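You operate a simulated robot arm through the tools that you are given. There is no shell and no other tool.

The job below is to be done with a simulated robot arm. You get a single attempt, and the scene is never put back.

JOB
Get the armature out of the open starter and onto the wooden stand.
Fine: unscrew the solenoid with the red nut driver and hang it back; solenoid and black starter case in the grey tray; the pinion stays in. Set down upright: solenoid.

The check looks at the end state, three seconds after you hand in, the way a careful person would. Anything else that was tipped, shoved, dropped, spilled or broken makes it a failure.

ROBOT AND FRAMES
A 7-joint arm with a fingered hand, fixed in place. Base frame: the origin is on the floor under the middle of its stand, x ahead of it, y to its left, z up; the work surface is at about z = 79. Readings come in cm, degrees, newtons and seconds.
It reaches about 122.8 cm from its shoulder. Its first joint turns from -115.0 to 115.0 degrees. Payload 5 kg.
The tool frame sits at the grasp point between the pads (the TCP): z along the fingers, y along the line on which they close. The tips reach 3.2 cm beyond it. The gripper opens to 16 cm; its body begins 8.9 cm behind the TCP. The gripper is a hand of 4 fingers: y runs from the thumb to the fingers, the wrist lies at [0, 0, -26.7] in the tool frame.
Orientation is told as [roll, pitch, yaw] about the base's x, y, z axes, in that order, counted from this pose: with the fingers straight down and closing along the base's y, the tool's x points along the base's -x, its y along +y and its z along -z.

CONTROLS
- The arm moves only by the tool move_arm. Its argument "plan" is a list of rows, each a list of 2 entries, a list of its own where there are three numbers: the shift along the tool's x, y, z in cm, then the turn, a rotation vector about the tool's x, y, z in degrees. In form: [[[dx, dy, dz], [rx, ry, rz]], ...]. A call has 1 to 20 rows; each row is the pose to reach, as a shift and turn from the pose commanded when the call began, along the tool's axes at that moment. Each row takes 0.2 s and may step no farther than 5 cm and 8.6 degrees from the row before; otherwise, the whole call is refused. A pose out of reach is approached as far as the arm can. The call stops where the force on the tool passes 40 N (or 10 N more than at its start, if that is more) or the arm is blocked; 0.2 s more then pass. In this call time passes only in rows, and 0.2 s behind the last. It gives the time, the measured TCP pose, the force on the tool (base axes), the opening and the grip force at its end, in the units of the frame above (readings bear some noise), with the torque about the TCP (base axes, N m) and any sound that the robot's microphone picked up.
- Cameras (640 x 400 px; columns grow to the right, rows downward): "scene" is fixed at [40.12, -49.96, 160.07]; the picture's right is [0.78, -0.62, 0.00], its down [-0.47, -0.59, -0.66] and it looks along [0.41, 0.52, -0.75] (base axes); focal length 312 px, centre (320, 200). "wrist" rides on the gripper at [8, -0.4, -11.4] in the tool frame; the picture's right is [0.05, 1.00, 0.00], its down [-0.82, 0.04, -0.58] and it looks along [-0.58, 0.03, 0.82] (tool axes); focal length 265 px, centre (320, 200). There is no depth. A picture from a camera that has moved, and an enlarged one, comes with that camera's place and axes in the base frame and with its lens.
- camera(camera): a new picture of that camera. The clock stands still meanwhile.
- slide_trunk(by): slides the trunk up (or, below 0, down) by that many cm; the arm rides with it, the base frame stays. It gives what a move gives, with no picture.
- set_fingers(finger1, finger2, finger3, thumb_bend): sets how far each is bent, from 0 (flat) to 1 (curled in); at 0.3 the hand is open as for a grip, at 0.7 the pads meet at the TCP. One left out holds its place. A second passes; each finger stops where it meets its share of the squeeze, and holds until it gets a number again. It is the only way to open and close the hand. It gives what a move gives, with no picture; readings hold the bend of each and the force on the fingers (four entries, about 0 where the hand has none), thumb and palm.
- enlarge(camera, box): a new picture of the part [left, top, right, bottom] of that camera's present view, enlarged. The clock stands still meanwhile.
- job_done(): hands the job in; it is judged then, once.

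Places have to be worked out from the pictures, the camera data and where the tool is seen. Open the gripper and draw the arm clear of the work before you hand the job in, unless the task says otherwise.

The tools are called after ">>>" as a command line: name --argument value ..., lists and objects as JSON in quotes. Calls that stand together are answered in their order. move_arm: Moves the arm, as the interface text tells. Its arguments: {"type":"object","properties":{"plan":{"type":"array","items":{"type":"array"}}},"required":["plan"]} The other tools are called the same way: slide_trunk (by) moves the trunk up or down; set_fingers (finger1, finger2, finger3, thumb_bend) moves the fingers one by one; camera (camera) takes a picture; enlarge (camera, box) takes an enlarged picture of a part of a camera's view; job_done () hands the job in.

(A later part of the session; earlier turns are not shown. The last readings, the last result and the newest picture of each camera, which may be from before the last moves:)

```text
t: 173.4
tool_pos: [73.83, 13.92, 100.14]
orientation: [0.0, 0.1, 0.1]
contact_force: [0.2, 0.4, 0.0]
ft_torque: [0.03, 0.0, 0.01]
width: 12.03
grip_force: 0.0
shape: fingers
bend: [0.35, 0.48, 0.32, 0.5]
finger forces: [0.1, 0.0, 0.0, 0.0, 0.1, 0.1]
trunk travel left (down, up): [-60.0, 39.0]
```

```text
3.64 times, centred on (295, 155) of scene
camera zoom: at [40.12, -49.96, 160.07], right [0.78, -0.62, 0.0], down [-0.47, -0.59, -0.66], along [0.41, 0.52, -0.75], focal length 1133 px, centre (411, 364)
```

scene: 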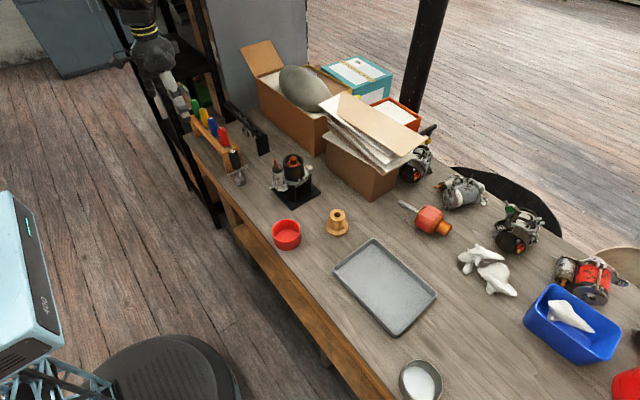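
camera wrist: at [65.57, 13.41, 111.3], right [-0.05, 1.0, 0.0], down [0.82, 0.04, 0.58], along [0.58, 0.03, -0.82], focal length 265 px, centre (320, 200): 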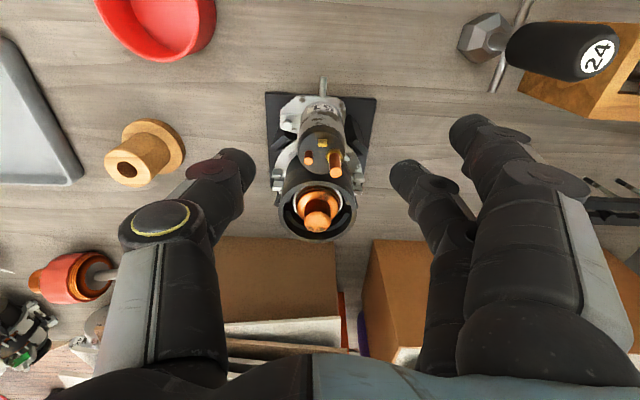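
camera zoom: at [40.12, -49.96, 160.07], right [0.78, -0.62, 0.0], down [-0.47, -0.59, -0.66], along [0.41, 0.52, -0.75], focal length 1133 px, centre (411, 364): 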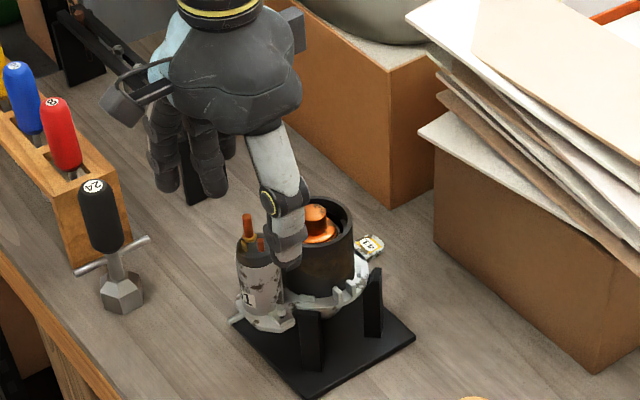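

Centred and clear. I lower to z≈93 so thumb and middle finger straddle the solenoid body above the bolt head.

>>> move_arm --plan '[[[0, 0, 2.5], [0, 0, 0]], [[0, 0, 5], [0, 0, 0]], [[0, 0, 7.1], [0, 0, 0]]]'

>>> camera --camera "wrist"

>>> enlarge --camera "scene" --box '[260, 130, 330, 210]'

```text
t: 174.2
tool_pos: [73.91, 14.01, 92.88]
orientation: [0.0, 0.1, 0.2]
contact_force: [-0.1, -0.5, 0.0]
ft_torque: [0.0, 0.0, 0.02]
width: 12.05
grip_force: 0.1
shape: fingers
bend: [0.35, 0.48, 0.32, 0.5]
finger forces: [0.0, 0.0, 0.0, 0.1, 0.0, 0.0]
trunk travel left (down, up): [-60.0, 39.0]
```

```text
taken
camera wrist: at [65.56, 13.45, 104.15], right [-0.05, 1.0, 0.0], down [0.82, 0.04, 0.58], along [0.58, 0.03, -0.82], focal length 265 px, centre (320, 200)
```

wrist: 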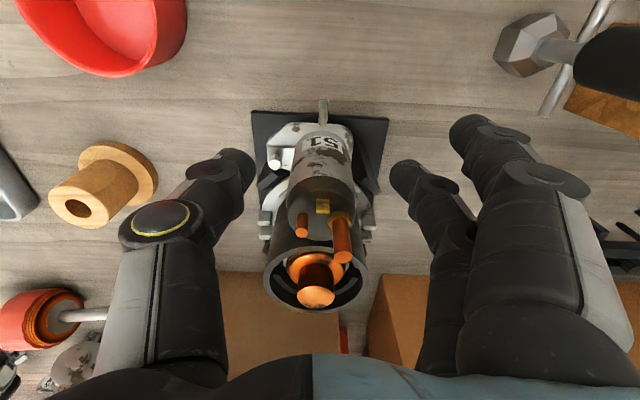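

```text
5.00 times, centred on (295, 170) of scene
camera zoom: at [40.12, -49.96, 160.07], right [0.78, -0.62, 0.0], down [-0.47, -0.59, -0.66], along [0.41, 0.52, -0.75], focal length 1558 px, centre (445, 350)
```

zoom: 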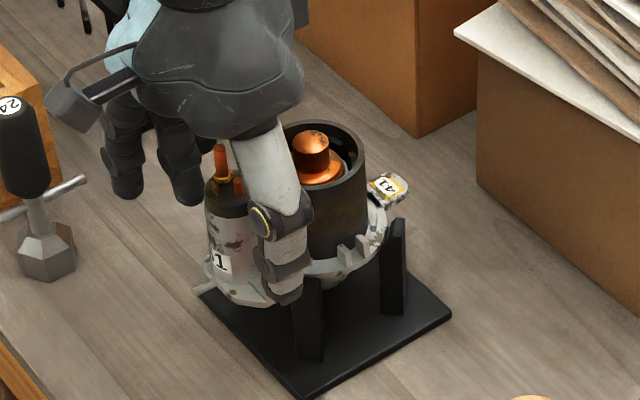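

The solenoid sits centred between thumb and middle finger. I close them together in steps.

>>> set_fingers --finger2 0.59 --thumb_bend 0.61

>>> set_fingers --finger2 0.65 --thumb_bend 0.65

>>> set_fingers --finger2 0.8 --thumb_bend 0.69

>>> camera --camera "wrist"

```text
t: 175.2
tool_pos: [73.81, 13.82, 92.97]
orientation: [-0.1, 0.1, 0.1]
contact_force: [0.1, -0.3, -0.1]
ft_torque: [-0.04, -0.01, -0.03]
width: 9.98
grip_force: 0.1
shape: fingers
bend: [0.35, 0.59, 0.32, 0.61]
finger forces: [0.0, 0.0, 0.1, 0.0, 0.4, 0.1]
trunk travel left (down, up): [-60.0, 39.0]
```

```text
t: 176.2
tool_pos: [73.83, 13.97, 92.87]
orientation: [0.0, 0.1, 0.1]
contact_force: [-0.5, -0.9, 0.9]
ft_torque: [0.03, 0.04, -0.01]
width: 9.69
grip_force: 4.6
shape: fingers
bend: [0.35, 0.61, 0.32, 0.63]
finger forces: [0.0, 4.2, 0.0, 0.0, 4.6, 0.1]
trunk travel left (down, up): [-60.0, 39.0]
```

```text
t: 177.2
tool_pos: [73.82, 14.03, 92.94]
orientation: [0.0, 0.1, 0.1]
contact_force: [0.4, -0.6, 0.1]
ft_torque: [-0.03, 0.01, 0.02]
width: 9.53
grip_force: 10.3
shape: fingers
bend: [0.35, 0.6, 0.32, 0.66]
finger forces: [0.0, 10.0, 0.1, 0.0, 10.3, 0.0]
trunk travel left (down, up): [-60.0, 39.0]
```

```text
taken
camera wrist: at [65.55, 13.47, 104.19], right [-0.05, 1.0, 0.0], down [0.82, 0.04, 0.58], along [0.58, 0.03, -0.82], focal length 265 px, centre (320, 200)
```

wrist: 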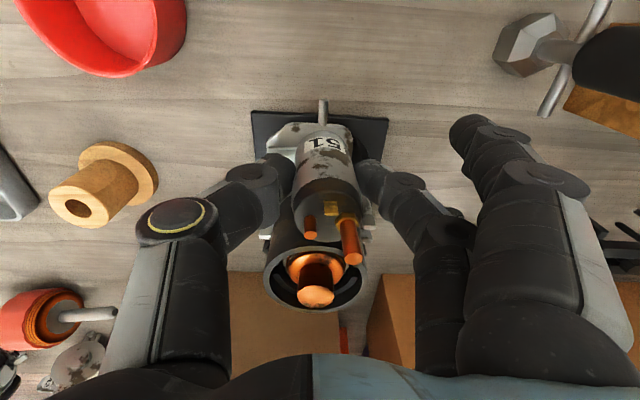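

The solenoid moves, so it's free, but it tipped slightly toward the fingers. I ease the thumb to bring it back upright.

>>> set_fingers --finger2 0.78 --thumb_bend 0.665

>>> enlarge --camera "wrist" --box '[240, 100, 400, 280]'

>>> enlarge --camera "scene" --box '[265, 135, 325, 205]'

```text
t: 178.2
tool_pos: [73.83, 14.09, 92.96]
orientation: [0.0, 0.1, 0.1]
contact_force: [0.5, 0.6, 0.0]
ft_torque: [0.0, 0.0, 0.02]
width: 9.84
grip_force: 8.8
shape: fingers
bend: [0.35, 0.62, 0.32, 0.64]
finger forces: [0.0, 8.5, 0.0, 0.1, 8.2, 0.0]
trunk travel left (down, up): [-60.0, 39.0]
```

```text
2.22 times, centred on (320, 190) of wrist
camera zoom: at [65.56, 13.48, 104.18], right [-0.05, 1.0, 0.0], down [0.82, 0.04, 0.58], along [0.58, 0.03, -0.82], focal length 590 px, centre (320, 222)
```

zoom: 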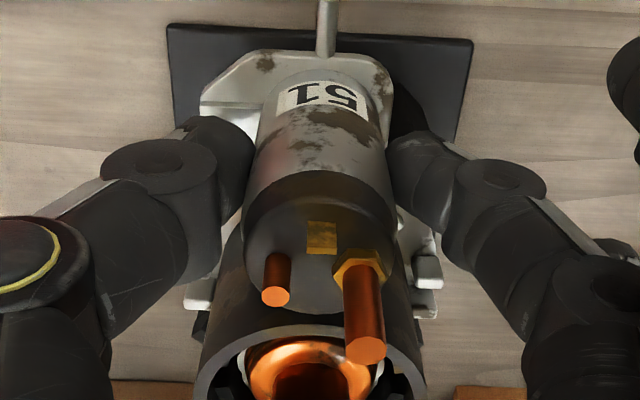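

```text
5.71 times, centred on (295, 170) of scene
camera zoom: at [40.12, -49.96, 160.07], right [0.78, -0.62, 0.0], down [-0.47, -0.59, -0.66], along [0.41, 0.52, -0.75], focal length 1781 px, centre (463, 371)
```

zoom: 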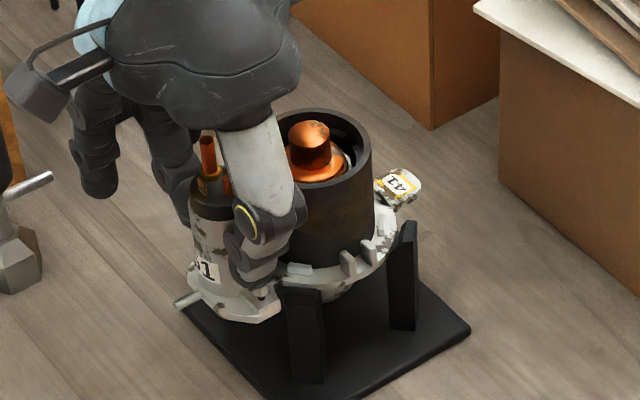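

Upright again with 8.8 N. I lift gently 1 cm and watch the force.

>>> move_arm --plan '[[[0, 0, -0.2], [0, 0, 0]], [[0, 0, -0.4], [0, 0, 0]], [[0, 0, -0.7], [0, 0, 0]], [[0, 0, -1.0], [0, 0, 0]]]'

>>> enlarge --camera "scene" --box '[265, 135, 325, 205]'

>>> enlarge --camera "wrist" --box '[240, 100, 400, 280]'

```text
t: 179.2
tool_pos: [73.78, 13.97, 93.86]
orientation: [0.0, 0.1, 0.2]
contact_force: [1.1, 0.3, -3.4]
ft_torque: [-0.02, 0.02, 0.01]
width: 9.83
grip_force: 8.6
shape: fingers
bend: [0.35, 0.62, 0.32, 0.64]
finger forces: [0.1, 8.3, 0.0, 0.1, 8.3, 0.0]
trunk travel left (down, up): [-60.0, 39.0]
```

```text
5.71 times, centred on (295, 170) of scene
camera zoom: at [40.12, -49.96, 160.07], right [0.78, -0.62, 0.0], down [-0.47, -0.59, -0.66], along [0.41, 0.52, -0.75], focal length 1781 px, centre (463, 371)
```

zoom: 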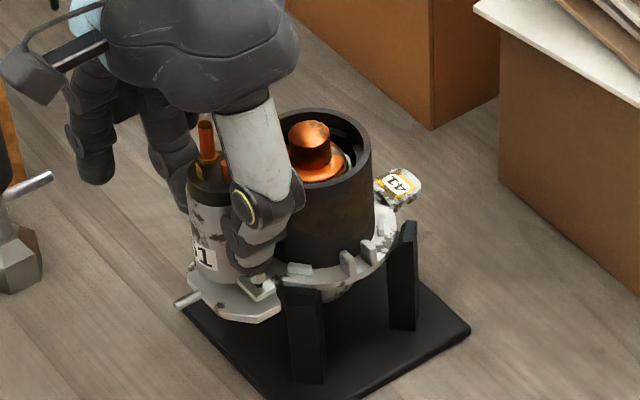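

```text
2.22 times, centred on (320, 190) of wrist
camera zoom: at [65.54, 13.52, 105.24], right [-0.05, 1.0, 0.0], down [0.82, 0.04, 0.58], along [0.58, 0.03, -0.82], focal length 590 px, centre (320, 222)
```

zoom: 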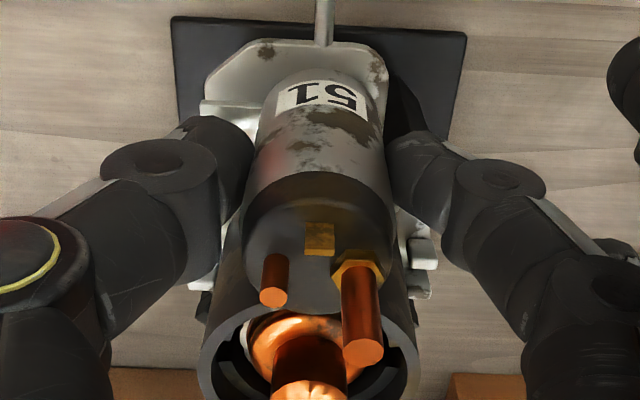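

It comes up freely (3.4 N, its weight). I lift on by 9 cm and look at what came along.

>>> move_arm --plan '[[[0, 0, -0.5], [0, 0, 0]], [[0, 0, -1.1], [0, 0, 0]], [[0, 0, -1.8], [0, 0, 0]], [[0, 0, -2.6], [0, 0, 0]], [[0, 0, -3.6], [0, 0, 0]], [[0, 0, -5], [0, 0, 0]], [[0, 0, -6.5], [0, 0, 0]], [[0, 0, -8], [0, 0, 0]], [[0, 0, -9], [0, 0, 0]]]'

>>> enlarge --camera "scene" --box '[245, 80, 345, 210]'

>>> enlarge --camera "wrist" --box '[240, 60, 400, 280]'

```text
t: 181.2
tool_pos: [73.78, 13.91, 103.05]
orientation: [0.0, 0.0, 0.1]
contact_force: [-0.2, 0.5, -3.4]
ft_torque: [0.01, 0.0, 0.0]
width: 9.82
grip_force: 8.1
shape: fingers
bend: [0.35, 0.62, 0.32, 0.64]
finger forces: [0.0, 8.2, 0.0, 0.0, 8.3, 0.0]
trunk travel left (down, up): [-60.0, 39.0]
```

```text
3.08 times, centred on (295, 145) of scene
camera zoom: at [40.12, -49.96, 160.07], right [0.78, -0.62, 0.0], down [-0.47, -0.59, -0.66], along [0.41, 0.52, -0.75], focal length 959 px, centre (397, 369)
```

zoom: 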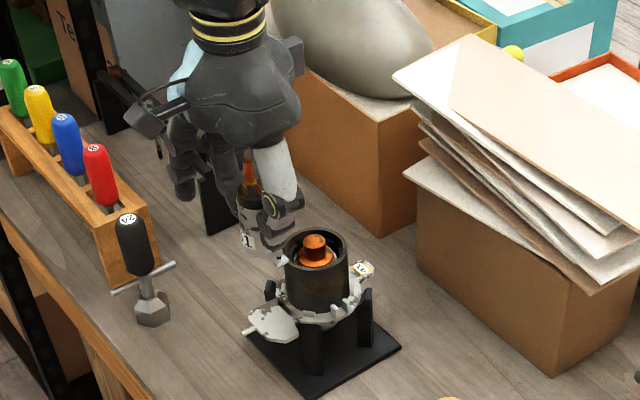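

```text
1.82 times, centred on (320, 170) of wrist
camera zoom: at [65.5, 13.48, 114.25], right [-0.05, 1.0, 0.0], down [0.82, 0.04, 0.58], along [0.58, 0.03, -0.82], focal length 483 px, centre (320, 254)
```

zoom: 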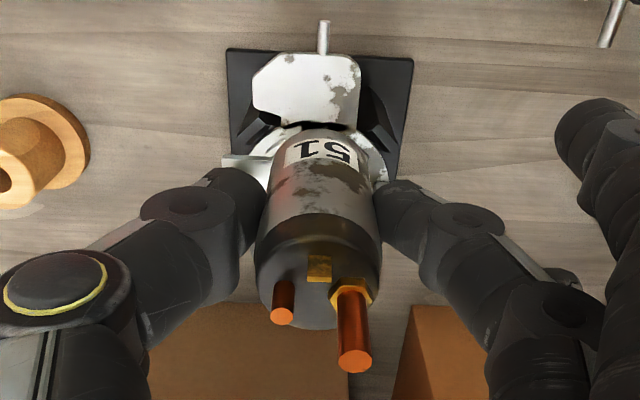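

The solenoid is out with its ear and bolt. I look closely at its underside before carrying it.

>>> enlarge --camera "scene" --box '[262, 115, 312, 175]'

>>> enlarge --camera "scene" --box '[272, 160, 322, 210]'

>>> enlarge --camera "scene" --box '[320, 220, 450, 345]'

```text
6.67 times, centred on (287, 145) of scene
camera zoom: at [40.12, -49.96, 160.07], right [0.78, -0.62, 0.0], down [-0.47, -0.59, -0.66], along [0.41, 0.52, -0.75], focal length 2078 px, centre (540, 567)
```

zoom: 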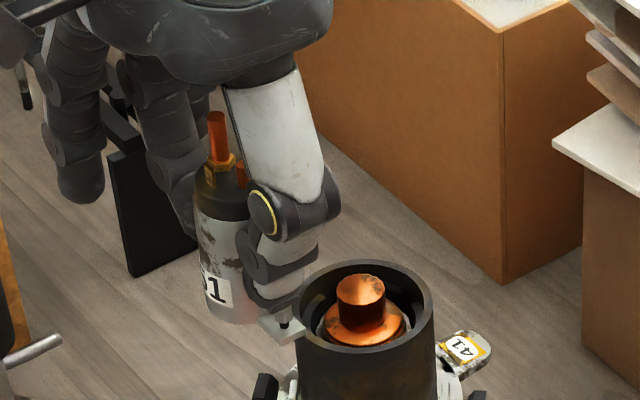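

```text
8.00 times, centred on (297, 185) of scene
camera zoom: at [40.12, -49.96, 160.07], right [0.78, -0.62, 0.0], down [-0.47, -0.59, -0.66], along [0.41, 0.52, -0.75], focal length 2493 px, centre (504, 320)
```

zoom: 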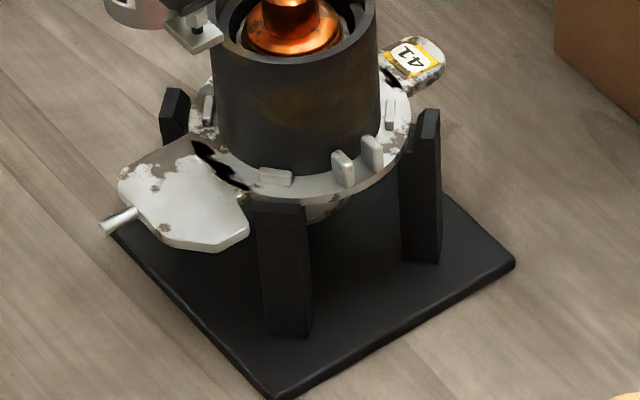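

```text
3.20 times, centred on (385, 282) of scene
camera zoom: at [40.12, -49.96, 160.07], right [0.78, -0.62, 0.0], down [-0.47, -0.59, -0.66], along [0.41, 0.52, -0.75], focal length 997 px, centre (112, -64)
```

zoom: 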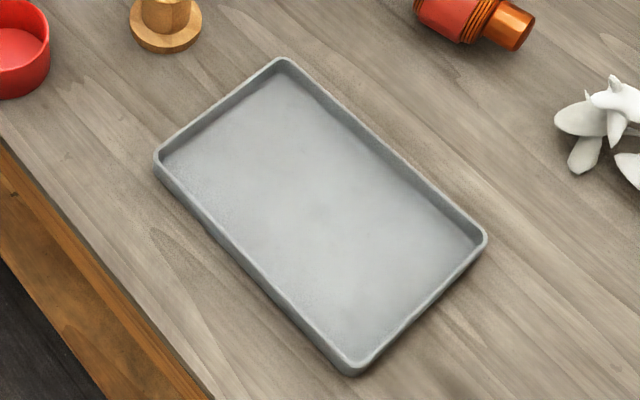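

The solenoid has a flat bottom with the ear at its foot. The tray spans about x 70–86.5, y −41…−18. I carry it at this height to above (76, −34).

>>> move_arm --plan '[[[-0.1, -2, 0], [0, 0, 0]], [[-0.3, -5.5, 0], [0, 0, 0]], [[-0.5, -9.5, 0], [0, 0, 0]], [[-0.7, -13.5, 0], [0, 0, 0]], [[-0.9, -17.5, 0], [0, 0, 0]], [[-1.1, -21.5, 0], [0, 0, 0]], [[-1.3, -25.5, 0], [0, 0, 0]], [[-1.5, -29.5, 0], [0, 0, 0]], [[-1.7, -33.5, 0], [0, 0, 0]], [[-1.9, -37.5, 0], [0, 0, 0]], [[-2, -41.5, 0], [0, 0, 0]], [[-2.1, -45, 0], [0, 0, 0]], [[-2.2, -47, 0], [0, 0, 0]], [[-2.2, -48, 0], [0, 0, 0]]]'

>>> camera --camera "wrist"

>>> camera --camera "scene"

```text
t: 184.2
tool_pos: [76.04, -34.06, 102.82]
orientation: [0.0, 0.1, 0.1]
contact_force: [0.2, 0.6, -3.1]
ft_torque: [-0.03, 0.03, -0.01]
width: 9.86
grip_force: 8.4
shape: fingers
bend: [0.35, 0.62, 0.32, 0.64]
finger forces: [0.0, 8.3, 0.0, 0.0, 8.1, 0.1]
trunk travel left (down, up): [-60.0, 39.0]
```

```text
taken
camera wrist: at [67.82, -34.48, 114.12], right [-0.05, 1.0, 0.0], down [0.82, 0.04, 0.58], along [0.57, 0.03, -0.82], focal length 265 px, centre (320, 200)
```

wrist: 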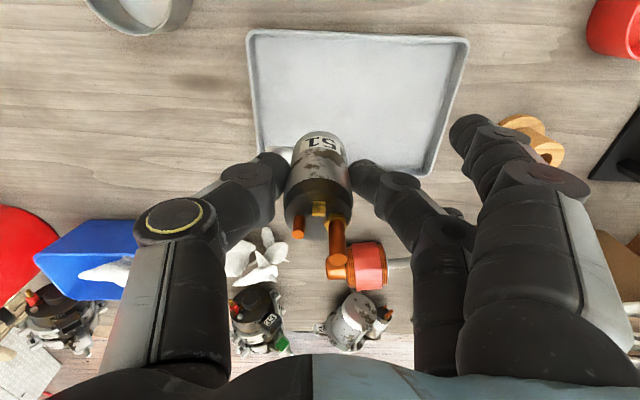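

```text
taken
```

scene: 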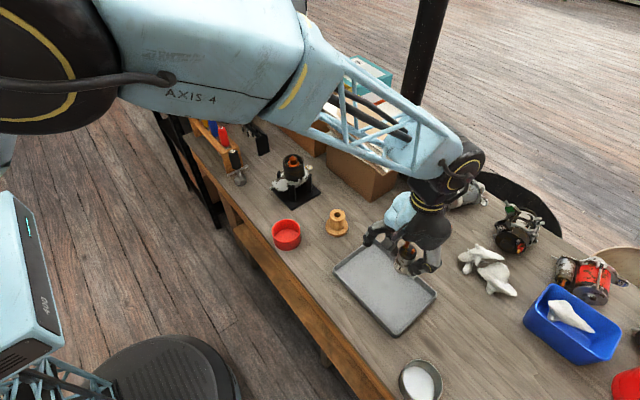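

Over the tray's −y half, with everything clear below. I lower to about 2 cm above the tray floor.

>>> move_arm --plan '[[[0, 0, 3], [0, 0, 0]], [[0, 0, 6], [0, 0, 0]], [[0, 0, 9], [0, 0, 0]], [[0, 0, 12], [0, 0, 0]], [[0, 0, 14], [0, 0, 0]], [[0, 0, 15.5], [0, 0, 0]]]'

>>> enlarge --camera "wrist" --box '[200, 20, 440, 280]'

>>> enlarge --camera "scene" --box '[350, 210, 450, 330]'

```text
t: 185.6
tool_pos: [76.03, -34.01, 87.33]
orientation: [0.0, 0.1, 0.1]
contact_force: [-0.5, -0.1, -3.3]
ft_torque: [-0.01, 0.04, 0.0]
width: 9.85
grip_force: 8.4
shape: fingers
bend: [0.35, 0.62, 0.32, 0.64]
finger forces: [0.0, 8.2, 0.0, 0.0, 8.1, 0.0]
trunk travel left (down, up): [-60.0, 39.0]
```

```text
1.54 times, centred on (320, 150) of wrist
camera zoom: at [67.86, -34.5, 98.65], right [-0.05, 1.0, 0.0], down [0.82, 0.04, 0.58], along [0.58, 0.03, -0.82], focal length 408 px, centre (320, 277)
```

zoom: 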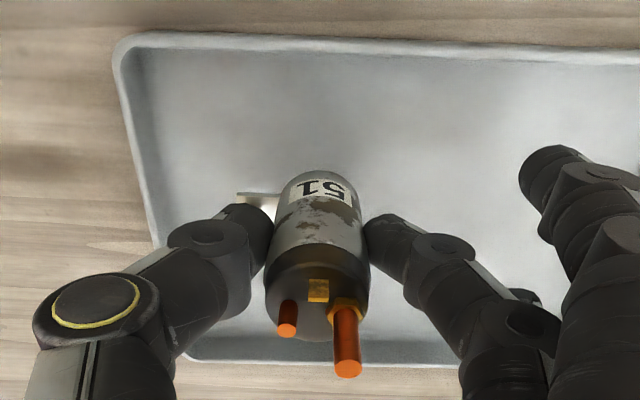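

```text
3.33 times, centred on (400, 270) of scene
camera zoom: at [40.12, -49.96, 160.07], right [0.78, -0.62, 0.0], down [-0.47, -0.59, -0.66], along [0.41, 0.52, -0.75], focal length 1039 px, centre (53, -33)
```

zoom: 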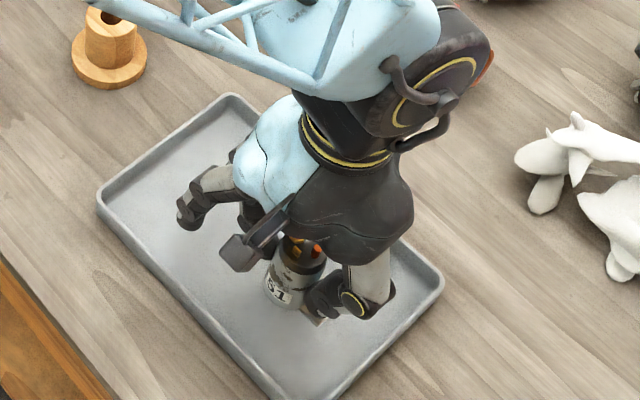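

Now slowly down until the tray takes the weight.

>>> move_arm --plan '[[[0, 0, 0.5], [0, 0, 0]], [[0, 0, 1.0], [0, 0, 0]], [[0, 0, 1.4], [0, 0, 0]], [[0, 0, 1.7], [0, 0, 0]]]'

>>> enlarge --camera "scene" --box '[380, 265, 430, 315]'

```text
t: 186.6
tool_pos: [76.03, -33.98, 85.7]
orientation: [0.0, 0.1, 0.2]
contact_force: [0.1, 0.4, -3.2]
ft_torque: [0.04, -0.02, -0.03]
width: 9.83
grip_force: 8.2
shape: fingers
bend: [0.35, 0.62, 0.32, 0.64]
finger forces: [0.0, 8.0, 0.0, 0.1, 8.1, 0.0]
trunk travel left (down, up): [-60.0, 39.0]
```

```text
8.00 times, centred on (405, 290) of scene
camera zoom: at [40.12, -49.96, 160.07], right [0.78, -0.62, 0.0], down [-0.47, -0.59, -0.66], along [0.41, 0.52, -0.75], focal length 2493 px, centre (-360, -520)
```

zoom: 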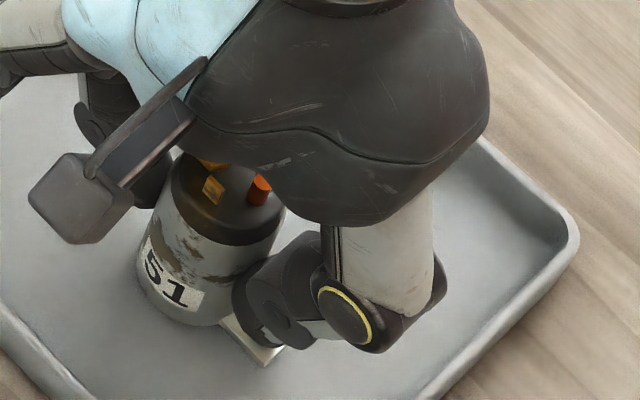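

>>> move_arm --plan '[[[0, 0, 0.25], [0, 0, 0]], [[0, 0, 0.5], [0, 0, 0]]]'

>>> enlarge --camera "scene" --box '[380, 270, 420, 310]'

```text
t: 187.2
tool_pos: [76.02, -34.1, 85.15]
orientation: [-0.1, 0.0, 0.2]
contact_force: [0.8, 1.0, -3.3]
ft_torque: [0.01, -0.01, 0.02]
width: 9.84
grip_force: 7.7
shape: fingers
bend: [0.35, 0.62, 0.32, 0.64]
finger forces: [0.0, 8.2, 0.0, 0.0, 8.1, 0.0]
trunk travel left (down, up): [-60.0, 39.0]
```

```text
10.00 times, centred on (400, 290) of scene
camera zoom: at [40.12, -49.96, 160.07], right [0.78, -0.62, 0.0], down [-0.47, -0.59, -0.66], along [0.41, 0.52, -0.75], focal length 3116 px, centre (-480, -700)
```

zoom: 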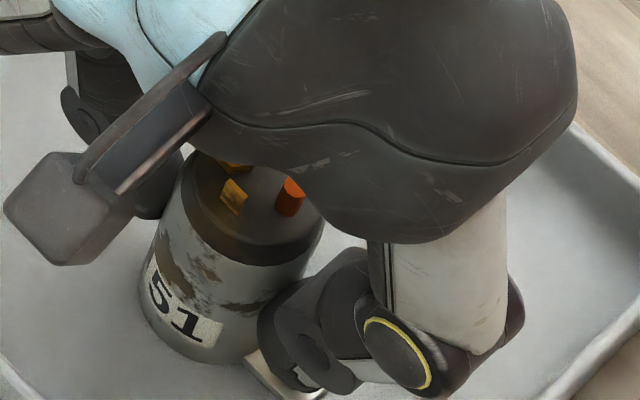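

No contact yet at z=85.15, so I continue in 0.2 cm steps.

>>> move_arm --plan '[[[0, 0, 0.2], [0, 0, 0]], [[0, 0, 0.4], [0, 0, 0]]]'

>>> move_arm --plan '[[[0, 0, 0.15], [0, 0, 0]]]'

```text
t: 187.8
tool_pos: [76.0, -34.05, 84.95]
orientation: [0.0, 0.0, 0.1]
contact_force: [-0.7, 0.5, 10.1]
ft_torque: [-0.06, 0.0, -0.04]
width: 9.84
grip_force: 10.7
shape: fingers
bend: [0.35, 0.62, 0.32, 0.64]
finger forces: [0.0, 10.7, 0.0, 0.0, 10.5, 0.0]
trunk travel left (down, up): [-60.0, 39.0]
```

```text
t: 188.2
tool_pos: [76.05, -33.97, 85.01]
orientation: [0.0, -0.1, 0.2]
contact_force: [-0.6, 1.0, 16.9]
ft_torque: [0.01, -0.04, -0.04]
width: 9.89
grip_force: 11.7
shape: fingers
bend: [0.35, 0.64, 0.32, 0.64]
finger forces: [0.1, 12.1, 0.0, 0.1, 11.3, 0.1]
trunk travel left (down, up): [-60.0, 39.0]
```

It touches the tray at z≈84.95. I take off the excess pressure and then release in steps.

>>> move_arm --plan '[[[0, 0, -0.15], [0, 0, 0]], [[0, 0, -0.25], [0, 0, 0]]]'

>>> set_fingers --finger2 0.66 --thumb_bend 0.65

>>> set_fingers --finger2 0.61 --thumb_bend 0.625

>>> enlarge --camera "wrist" --box '[240, 80, 400, 280]'

```text
t: 188.8
tool_pos: [76.0, -33.97, 84.84]
orientation: [0.1, 0.2, 0.3]
contact_force: [2.8, 0.7, 6.6]
ft_torque: [0.03, -0.05, -0.01]
width: 9.89
grip_force: 10.4
shape: fingers
bend: [0.35, 0.64, 0.32, 0.64]
finger forces: [0.0, 10.3, 0.0, 0.0, 9.9, 0.0]
trunk travel left (down, up): [-60.0, 39.0]
```

```text
t: 189.8
tool_pos: [76.04, -34.08, 84.9]
orientation: [-0.1, 0.1, 0.1]
contact_force: [1.0, -0.7, 3.9]
ft_torque: [0.0, 0.0, -0.03]
width: 9.91
grip_force: 6.1
shape: fingers
bend: [0.35, 0.63, 0.32, 0.64]
finger forces: [0.1, 5.5, 0.0, 0.1, 6.2, 0.0]
trunk travel left (down, up): [-60.0, 39.0]
```

```text
t: 190.8
tool_pos: [75.93, -33.98, 84.83]
orientation: [0.1, 0.2, 0.1]
contact_force: [-0.3, -1.1, 1.3]
ft_torque: [-0.06, -0.02, 0.01]
width: 9.93
grip_force: 1.4
shape: fingers
bend: [0.35, 0.61, 0.32, 0.62]
finger forces: [0.0, 0.4, 0.1, 0.0, 2.0, 0.1]
trunk travel left (down, up): [-60.0, 39.0]
```

```text
2.00 times, centred on (320, 180) of wrist
camera zoom: at [67.78, -34.52, 96.18], right [-0.05, 1.0, 0.0], down [0.82, 0.04, 0.58], along [0.58, 0.03, -0.82], focal length 531 px, centre (320, 240)
```

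zoom: 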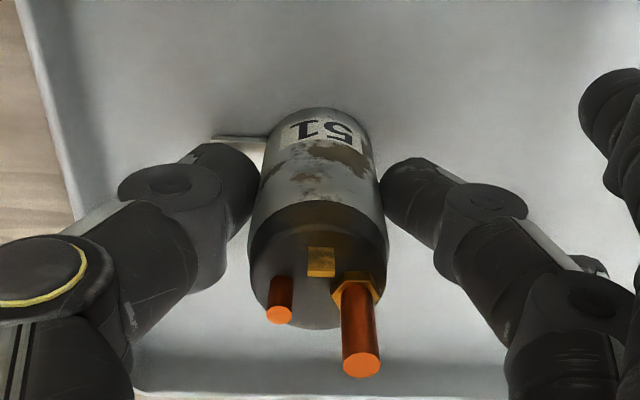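

The solenoid stands upright on the tray floor. I open the rest of the way gradually and check that it stays upright.

>>> set_fingers --finger2 0.58 --thumb_bend 0.59

>>> set_fingers --finger1 0.4 --finger2 0.48 --finger3 0.4 --thumb_bend 0.48

>>> enlarge --camera "wrist" --box '[220, 60, 420, 280]'

```text
t: 191.8
tool_pos: [75.99, -34.07, 84.98]
orientation: [0.0, 0.1, 0.1]
contact_force: [-0.9, -0.5, -0.5]
ft_torque: [-0.02, 0.0, 0.0]
width: 10.23
grip_force: 0.0
shape: fingers
bend: [0.35, 0.57, 0.32, 0.59]
finger forces: [0.0, 0.0, 0.1, 0.0, 0.0, 0.0]
trunk travel left (down, up): [-60.0, 39.0]
```

```text
t: 192.8
tool_pos: [75.99, -34.06, 84.85]
orientation: [0.0, 0.1, 0.2]
contact_force: [0.5, -0.2, -0.7]
ft_torque: [-0.01, -0.02, 0.03]
width: 11.53
grip_force: 0.1
shape: fingers
bend: [0.4, 0.48, 0.4, 0.48]
finger forces: [0.0, 0.0, 0.1, 0.1, 0.0, 0.0]
trunk travel left (down, up): [-60.0, 39.0]
```

```text
1.82 times, centred on (320, 170) of wrist
camera zoom: at [67.8, -34.51, 96.19], right [-0.05, 1.0, 0.0], down [0.82, 0.04, 0.58], along [0.58, 0.03, -0.82], focal length 483 px, centre (320, 254)
```

zoom: 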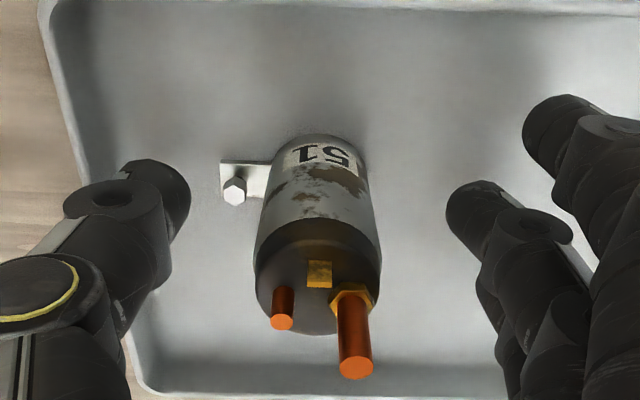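

The solenoid stands upright in the tray. I raise the hand and go back over the starter for the black case.

>>> move_arm --plan '[[[0, 0, -2], [0, 0, 0]], [[0, 0, -5], [0, 0, 0]], [[0, 0, -9], [0, 0, 0]], [[0, 0, -13.5], [0, 0, 0]], [[0, 0, -18], [0, 0, 0]], [[0, 0, -22], [0, 0, 0]]]'

>>> move_arm --plan '[[[-0.3, 3, 0], [0, 0, 0]], [[-0.6, 7, 0], [0, 0, 0]], [[-0.9, 11, 0], [0, 0, 0]], [[-1.2, 15, 0], [0, 0, 0]], [[-1.5, 19, 0], [0, 0, 0]], [[-1.8, 23, 0], [0, 0, 0]], [[-2.1, 27, 0], [0, 0, 0]], [[-2.4, 31, 0], [0, 0, 0]], [[-2.7, 35, 0], [0, 0, 0]], [[-3, 39, 0], [0, 0, 0]], [[-3.3, 43, 0], [0, 0, 0]], [[-3.5, 46, 0], [0, 0, 0]], [[-3.6, 48, 0], [0, 0, 0]]]'

>>> camera --camera "wrist"

>>> enlarge --camera "wrist" --box '[270, 50, 390, 170]'

>>> enlarge --camera "scene" --box '[265, 145, 330, 210]'

```text
t: 194.2
tool_pos: [75.93, -34.1, 107.08]
orientation: [0.0, 0.0, 0.2]
contact_force: [-0.4, -0.7, 0.1]
ft_torque: [0.0, 0.0, 0.02]
width: 11.53
grip_force: 0.1
shape: fingers
bend: [0.4, 0.48, 0.4, 0.48]
finger forces: [0.0, 0.0, 0.0, 0.0, 0.0, 0.1]
trunk travel left (down, up): [-60.0, 39.0]
```

```text
t: 197.0
tool_pos: [79.5, 14.08, 106.89]
orientation: [0.1, 0.0, 0.3]
contact_force: [0.5, -0.3, -0.3]
ft_torque: [-0.05, -0.05, 0.02]
width: 11.53
grip_force: 0.1
shape: fingers
bend: [0.4, 0.48, 0.4, 0.48]
finger forces: [0.0, 0.0, 0.0, 0.1, 0.0, 0.0]
trunk travel left (down, up): [-60.0, 39.0]
```

```text
taken
camera wrist: at [71.36, 13.65, 118.21], right [-0.05, 1.0, 0.0], down [0.82, 0.04, 0.58], along [0.58, 0.03, -0.82], focal length 265 px, centre (320, 200)
```

wrist: 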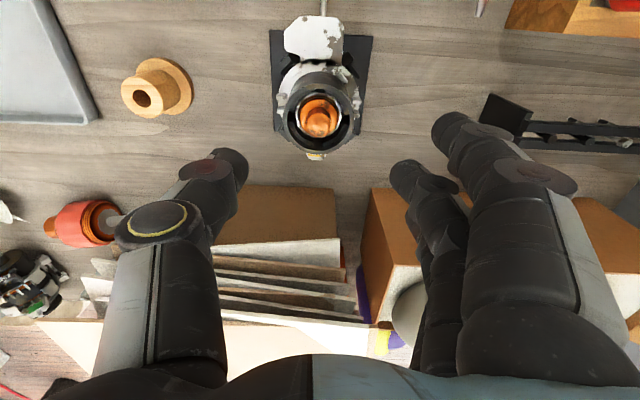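

```text
3.33 times, centred on (330, 110) of wrist
camera zoom: at [71.36, 13.65, 118.21], right [-0.05, 1.0, 0.0], down [0.82, 0.04, 0.58], along [0.58, 0.03, -0.82], focal length 885 px, centre (287, 500)
```

zoom: 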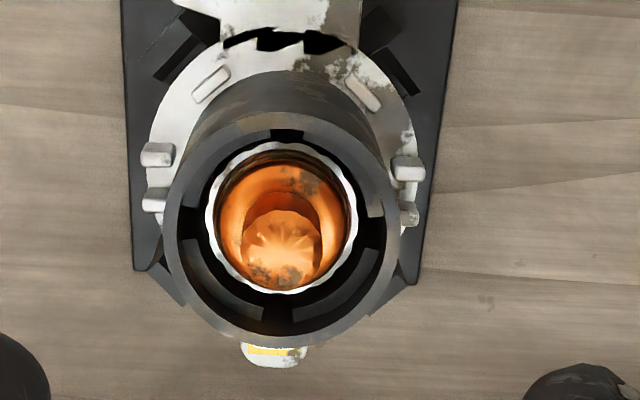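

```text
6.15 times, centred on (298, 178) of scene
camera zoom: at [40.12, -49.96, 160.07], right [0.78, -0.62, 0.0], down [-0.47, -0.59, -0.66], along [0.41, 0.52, -0.75], focal length 1918 px, centre (458, 338)
```

zoom: 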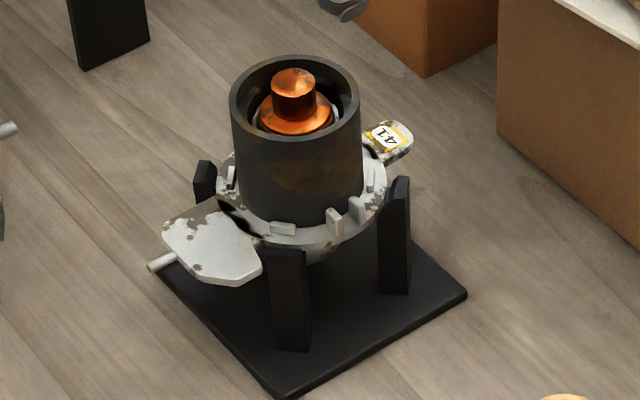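

The case rim is centred at about (79.63, 13.96), 6.8 cm across. I lower over it to z≈93.3, keeping the fingertips above the ring's tabs.

>>> move_arm --plan '[[[-0.1, -0.1, 3], [0, 0, 0]], [[-0.1, -0.1, 6], [0, 0, 0]], [[-0.1, -0.1, 9], [0, 0, 0]]]'

>>> camera --camera "wrist"

>>> enlarge --camera "scene" --box '[255, 115, 335, 205]'

```text
t: 197.8
tool_pos: [79.65, 14.0, 97.86]
orientation: [0.0, 0.1, 0.1]
contact_force: [0.3, 0.1, 0.2]
ft_torque: [0.03, -0.02, 0.01]
width: 11.54
grip_force: 0.0
shape: fingers
bend: [0.4, 0.48, 0.4, 0.48]
finger forces: [0.0, 0.0, 0.1, 0.0, 0.0, 0.0]
trunk travel left (down, up): [-60.0, 39.0]
```

```text
taken
camera wrist: at [71.44, 13.49, 109.16], right [-0.05, 1.0, 0.0], down [0.82, 0.04, 0.58], along [0.58, 0.03, -0.82], focal length 265 px, centre (320, 200)
```

wrist: 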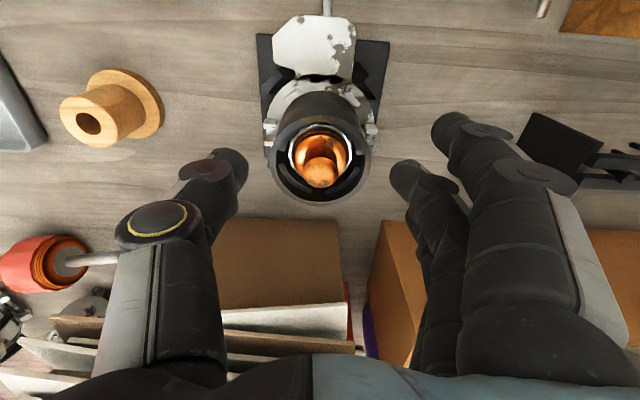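

```text
4.44 times, centred on (295, 160) of scene
camera zoom: at [40.12, -49.96, 160.07], right [0.78, -0.62, 0.0], down [-0.47, -0.59, -0.66], along [0.41, 0.52, -0.75], focal length 1385 px, centre (431, 378)
```

zoom: 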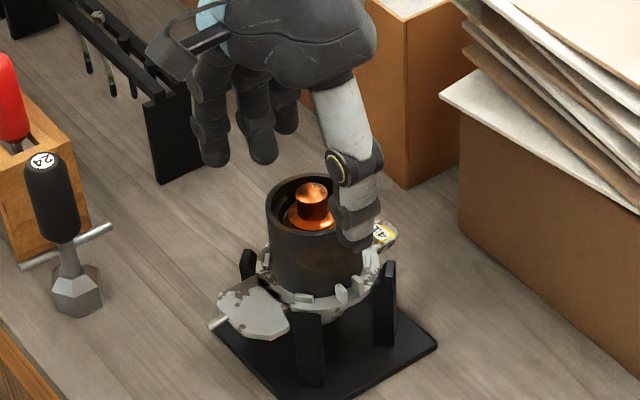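

Centred. I lower the last 4.5 cm.

>>> move_arm --plan '[[[0, 0, 1.5], [0, 0, 0]], [[0, 0, 3], [0, 0, 0]], [[0, 0, 4.5], [0, 0, 0]]]'

>>> camera --camera "wrist"

>>> enlarge --camera "scene" --box '[265, 135, 335, 205]'

```text
t: 198.6
tool_pos: [79.54, 13.81, 93.36]
orientation: [0.0, 0.1, 0.2]
contact_force: [0.1, 0.7, -0.5]
ft_torque: [0.03, -0.01, -0.05]
width: 11.5
grip_force: 0.0
shape: fingers
bend: [0.4, 0.48, 0.4, 0.48]
finger forces: [0.1, 0.0, 0.0, 0.0, 0.1, 0.1]
trunk travel left (down, up): [-60.0, 39.0]
```

```text
taken
camera wrist: at [71.35, 13.39, 104.68], right [-0.05, 1.0, 0.0], down [0.82, 0.04, 0.58], along [0.58, 0.03, -0.82], focal length 265 px, centre (320, 200)
```

wrist: 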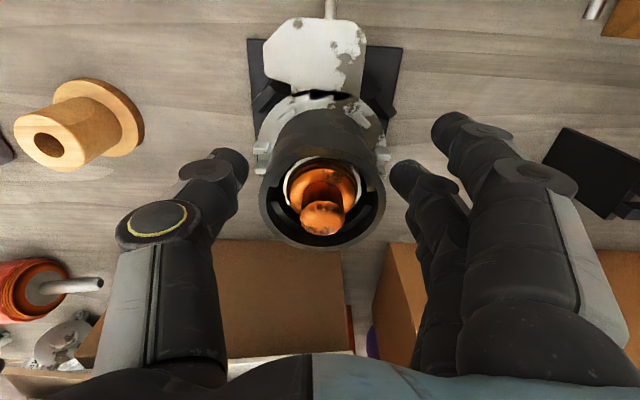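

```text
5.71 times, centred on (300, 170) of scene
camera zoom: at [40.12, -49.96, 160.07], right [0.78, -0.62, 0.0], down [-0.47, -0.59, -0.66], along [0.41, 0.52, -0.75], focal length 1781 px, centre (434, 371)
```

zoom: 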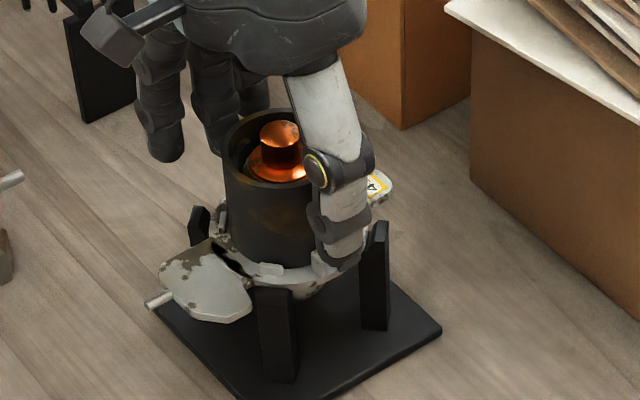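

I close thumb and middle finger on the case in steps.

>>> set_fingers --finger2 0.55 --thumb_bend 0.55

>>> set_fingers --finger2 0.6 --thumb_bend 0.59

>>> set_fingers --finger2 0.75 --thumb_bend 0.63

>>> camera --camera "wrist"

```text
t: 199.6
tool_pos: [79.61, 13.86, 93.45]
orientation: [0.0, 0.1, 0.2]
contact_force: [-1.4, 0.5, 0.1]
ft_torque: [0.03, 0.03, 0.03]
width: 10.32
grip_force: 2.4
shape: fingers
bend: [0.4, 0.53, 0.4, 0.54]
finger forces: [0.0, 2.0, 0.1, 0.0, 1.3, 0.0]
trunk travel left (down, up): [-60.0, 39.0]
```

```text
t: 200.6
tool_pos: [79.51, 13.83, 93.44]
orientation: [0.0, 0.1, 0.1]
contact_force: [-1.9, -0.9, 0.4]
ft_torque: [-0.01, 0.03, -0.02]
width: 10.18
grip_force: 7.2
shape: fingers
bend: [0.4, 0.54, 0.4, 0.57]
finger forces: [0.0, 6.4, 0.0, 0.0, 7.1, 0.1]
trunk travel left (down, up): [-60.0, 39.0]
```

```text
t: 201.6
tool_pos: [79.55, 13.86, 93.36]
orientation: [0.1, 0.1, 0.2]
contact_force: [-0.4, -1.6, 0.4]
ft_torque: [0.07, 0.02, 0.01]
width: 10.03
grip_force: 10.8
shape: fingers
bend: [0.4, 0.53, 0.4, 0.59]
finger forces: [0.0, 9.9, 0.1, 0.1, 11.5, 0.0]
trunk travel left (down, up): [-60.0, 39.0]
```

```text
taken
camera wrist: at [71.36, 13.39, 104.68], right [-0.05, 1.0, 0.0], down [0.82, 0.04, 0.58], along [0.58, 0.03, -0.82], focal length 265 px, centre (320, 200)
```

wrist: 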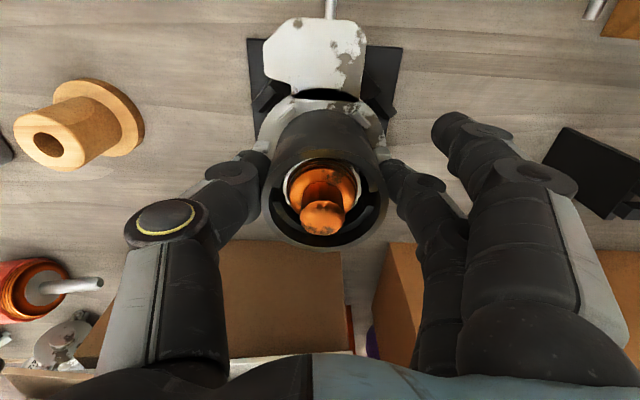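

The case shifted a few millimetres toward the fingers. I balance the grip a little and then lift gently.

>>> set_fingers --finger2 0.85 --thumb_bend 0.625

>>> move_arm --plan '[[[0, 0, -0.2], [0, 0, 0]], [[0, 0, -0.4], [0, 0, 0]], [[0, 0, -0.7], [0, 0, 0]], [[0, 0, -1.0], [0, 0, 0]]]'

>>> camera --camera "wrist"

>>> enlarge --camera "scene" --box '[265, 135, 335, 205]'

```text
t: 202.6
tool_pos: [79.54, 13.88, 93.39]
orientation: [0.0, 0.1, 0.2]
contact_force: [0.5, -1.0, -0.3]
ft_torque: [0.12, 0.0, -0.01]
width: 9.95
grip_force: 9.0
shape: fingers
bend: [0.4, 0.53, 0.4, 0.59]
finger forces: [0.0, 9.0, 0.0, 0.0, 9.7, 0.0]
trunk travel left (down, up): [-60.0, 39.0]
```

```text
t: 203.6
tool_pos: [79.61, 13.84, 94.32]
orientation: [0.0, 0.1, 0.2]
contact_force: [0.5, 0.0, -6.3]
ft_torque: [-0.03, 0.06, 0.01]
width: 9.89
grip_force: 9.4
shape: fingers
bend: [0.4, 0.53, 0.4, 0.59]
finger forces: [0.0, 9.1, 0.0, 0.1, 9.0, 0.0]
trunk travel left (down, up): [-60.0, 39.0]
```

```text
taken
camera wrist: at [71.44, 13.4, 105.67], right [-0.05, 1.0, 0.0], down [0.82, 0.04, 0.58], along [0.58, 0.03, -0.82], focal length 265 px, centre (320, 200)
```

wrist: 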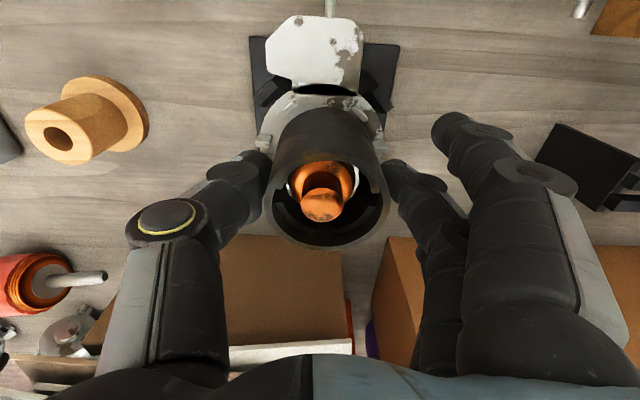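

```text
5.71 times, centred on (300, 170) of scene
camera zoom: at [40.12, -49.96, 160.07], right [0.78, -0.62, 0.0], down [-0.47, -0.59, -0.66], along [0.41, 0.52, -0.75], focal length 1781 px, centre (434, 371)
```

zoom: 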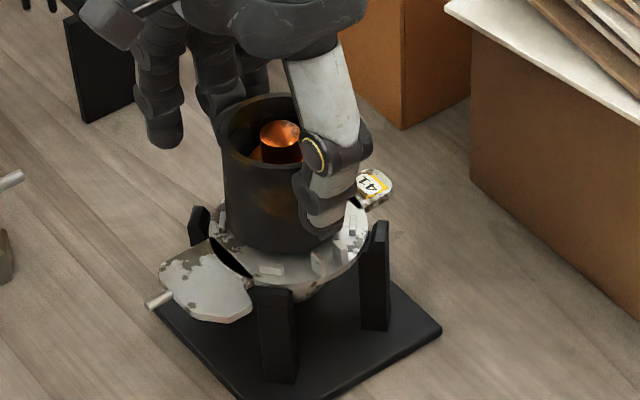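

The case comes up alone and the armature stays (6.3 N). It tilts slightly toward the fingers, so I bring the outer fingers in to steady it.

>>> set_fingers --finger1 0.56 --finger3 0.56

>>> camera --camera "wrist"

```text
t: 204.6
tool_pos: [79.63, 13.91, 94.38]
orientation: [0.0, 0.1, 0.1]
contact_force: [0.5, 0.2, -7.1]
ft_torque: [-0.04, 0.05, -0.02]
width: 6.81
grip_force: 9.8
shape: fingers
bend: [0.56, 0.53, 0.55, 0.59]
finger forces: [0.0, 8.9, 0.5, 0.1, 9.3, 0.0]
trunk travel left (down, up): [-60.0, 39.0]
```

```text
taken
camera wrist: at [71.45, 13.39, 105.66], right [-0.05, 1.0, 0.0], down [0.82, 0.04, 0.58], along [0.58, 0.03, -0.82], focal length 265 px, centre (320, 200)
```

wrist: 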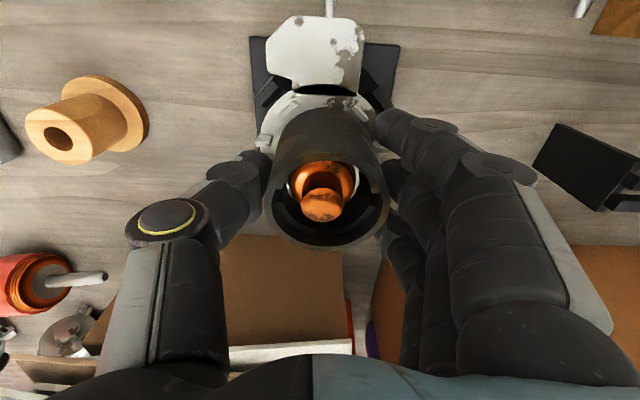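

The outer fingers begin to touch. I close them a bit more for support.

>>> set_fingers --finger1 0.63 --finger3 0.62

>>> camera --camera "wrist"

>>> enlarge --camera "scene" --box '[265, 135, 335, 205]'

```text
t: 205.6
tool_pos: [79.7, 13.81, 94.35]
orientation: [-0.1, 0.1, 0.2]
contact_force: [-0.3, -0.2, -7.8]
ft_torque: [-0.02, 0.02, 0.05]
width: 5.87
grip_force: 12.0
shape: fingers
bend: [0.62, 0.54, 0.58, 0.58]
finger forces: [0.9, 7.2, 4.1, 0.0, 12.2, 0.0]
trunk travel left (down, up): [-60.0, 39.0]
```

```text
taken
camera wrist: at [71.45, 13.39, 105.66], right [-0.05, 1.0, 0.0], down [0.82, 0.04, 0.58], along [0.58, 0.03, -0.82], focal length 265 px, centre (320, 200)
```

wrist: 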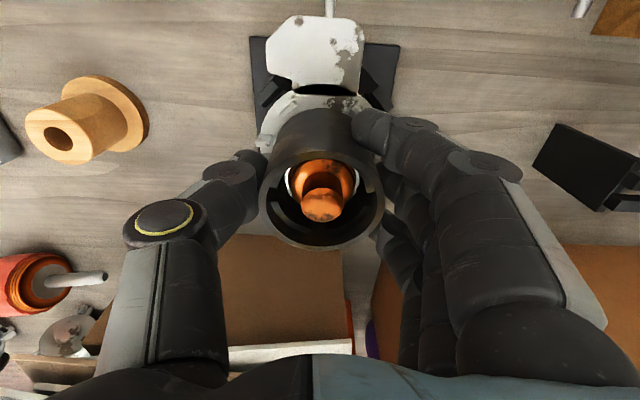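

```text
5.71 times, centred on (300, 170) of scene
camera zoom: at [40.12, -49.96, 160.07], right [0.78, -0.62, 0.0], down [-0.47, -0.59, -0.66], along [0.41, 0.52, -0.75], focal length 1781 px, centre (434, 371)
```

zoom: 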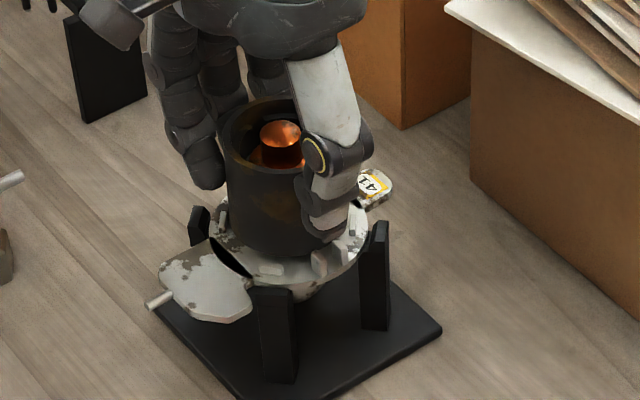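

More upright and firmer now (12 N). I lift another 3 cm slowly and check that the armature stays put.

>>> move_arm --plan '[[[0, 0, -0.4], [0, 0, 0]], [[0, 0, -0.8], [0, 0, 0]], [[0, 0, -1.2], [0, 0, 0]], [[0, 0, -1.6], [0, 0, 0]], [[0, 0, -2.0], [0, 0, 0]], [[0, 0, -2.5], [0, 0, 0]], [[0, 0, -3.0], [0, 0, 0]]]'

>>> camera --camera "wrist"

>>> enlarge --camera "scene" --box '[265, 125, 335, 205]'

```text
t: 207.2
tool_pos: [79.63, 13.83, 97.43]
orientation: [0.0, 0.1, 0.1]
contact_force: [-0.3, 0.2, -7.1]
ft_torque: [-0.01, 0.03, 0.01]
width: 5.88
grip_force: 12.4
shape: fingers
bend: [0.62, 0.54, 0.58, 0.58]
finger forces: [0.8, 7.3, 4.1, 0.2, 12.2, 0.0]
trunk travel left (down, up): [-60.0, 39.0]
```

```text
taken
camera wrist: at [71.46, 13.39, 108.7], right [-0.05, 1.0, 0.0], down [0.82, 0.04, 0.58], along [0.58, 0.03, -0.82], focal length 265 px, centre (320, 200)
```

wrist: 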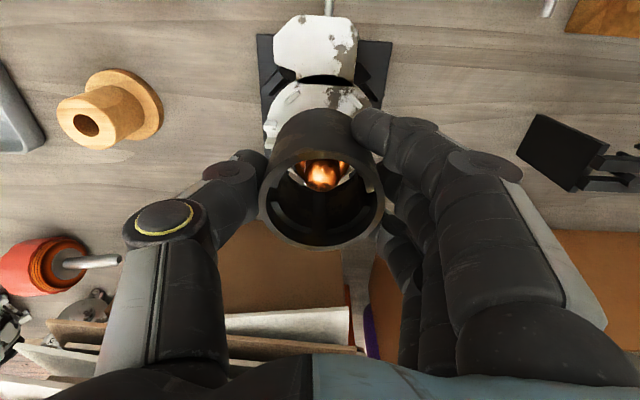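

```text
5.00 times, centred on (300, 165) of scene
camera zoom: at [40.12, -49.96, 160.07], right [0.78, -0.62, 0.0], down [-0.47, -0.59, -0.66], along [0.41, 0.52, -0.75], focal length 1558 px, centre (420, 375)
```

zoom: 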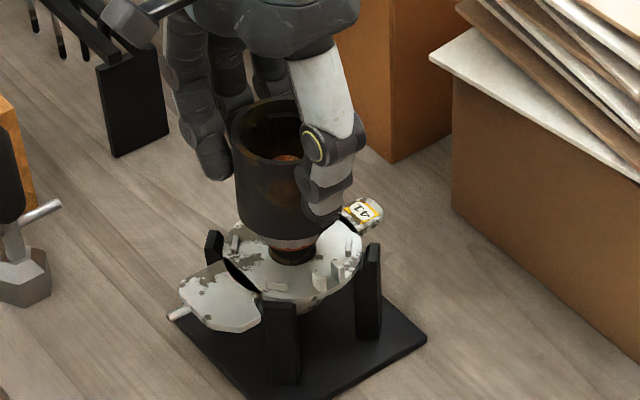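

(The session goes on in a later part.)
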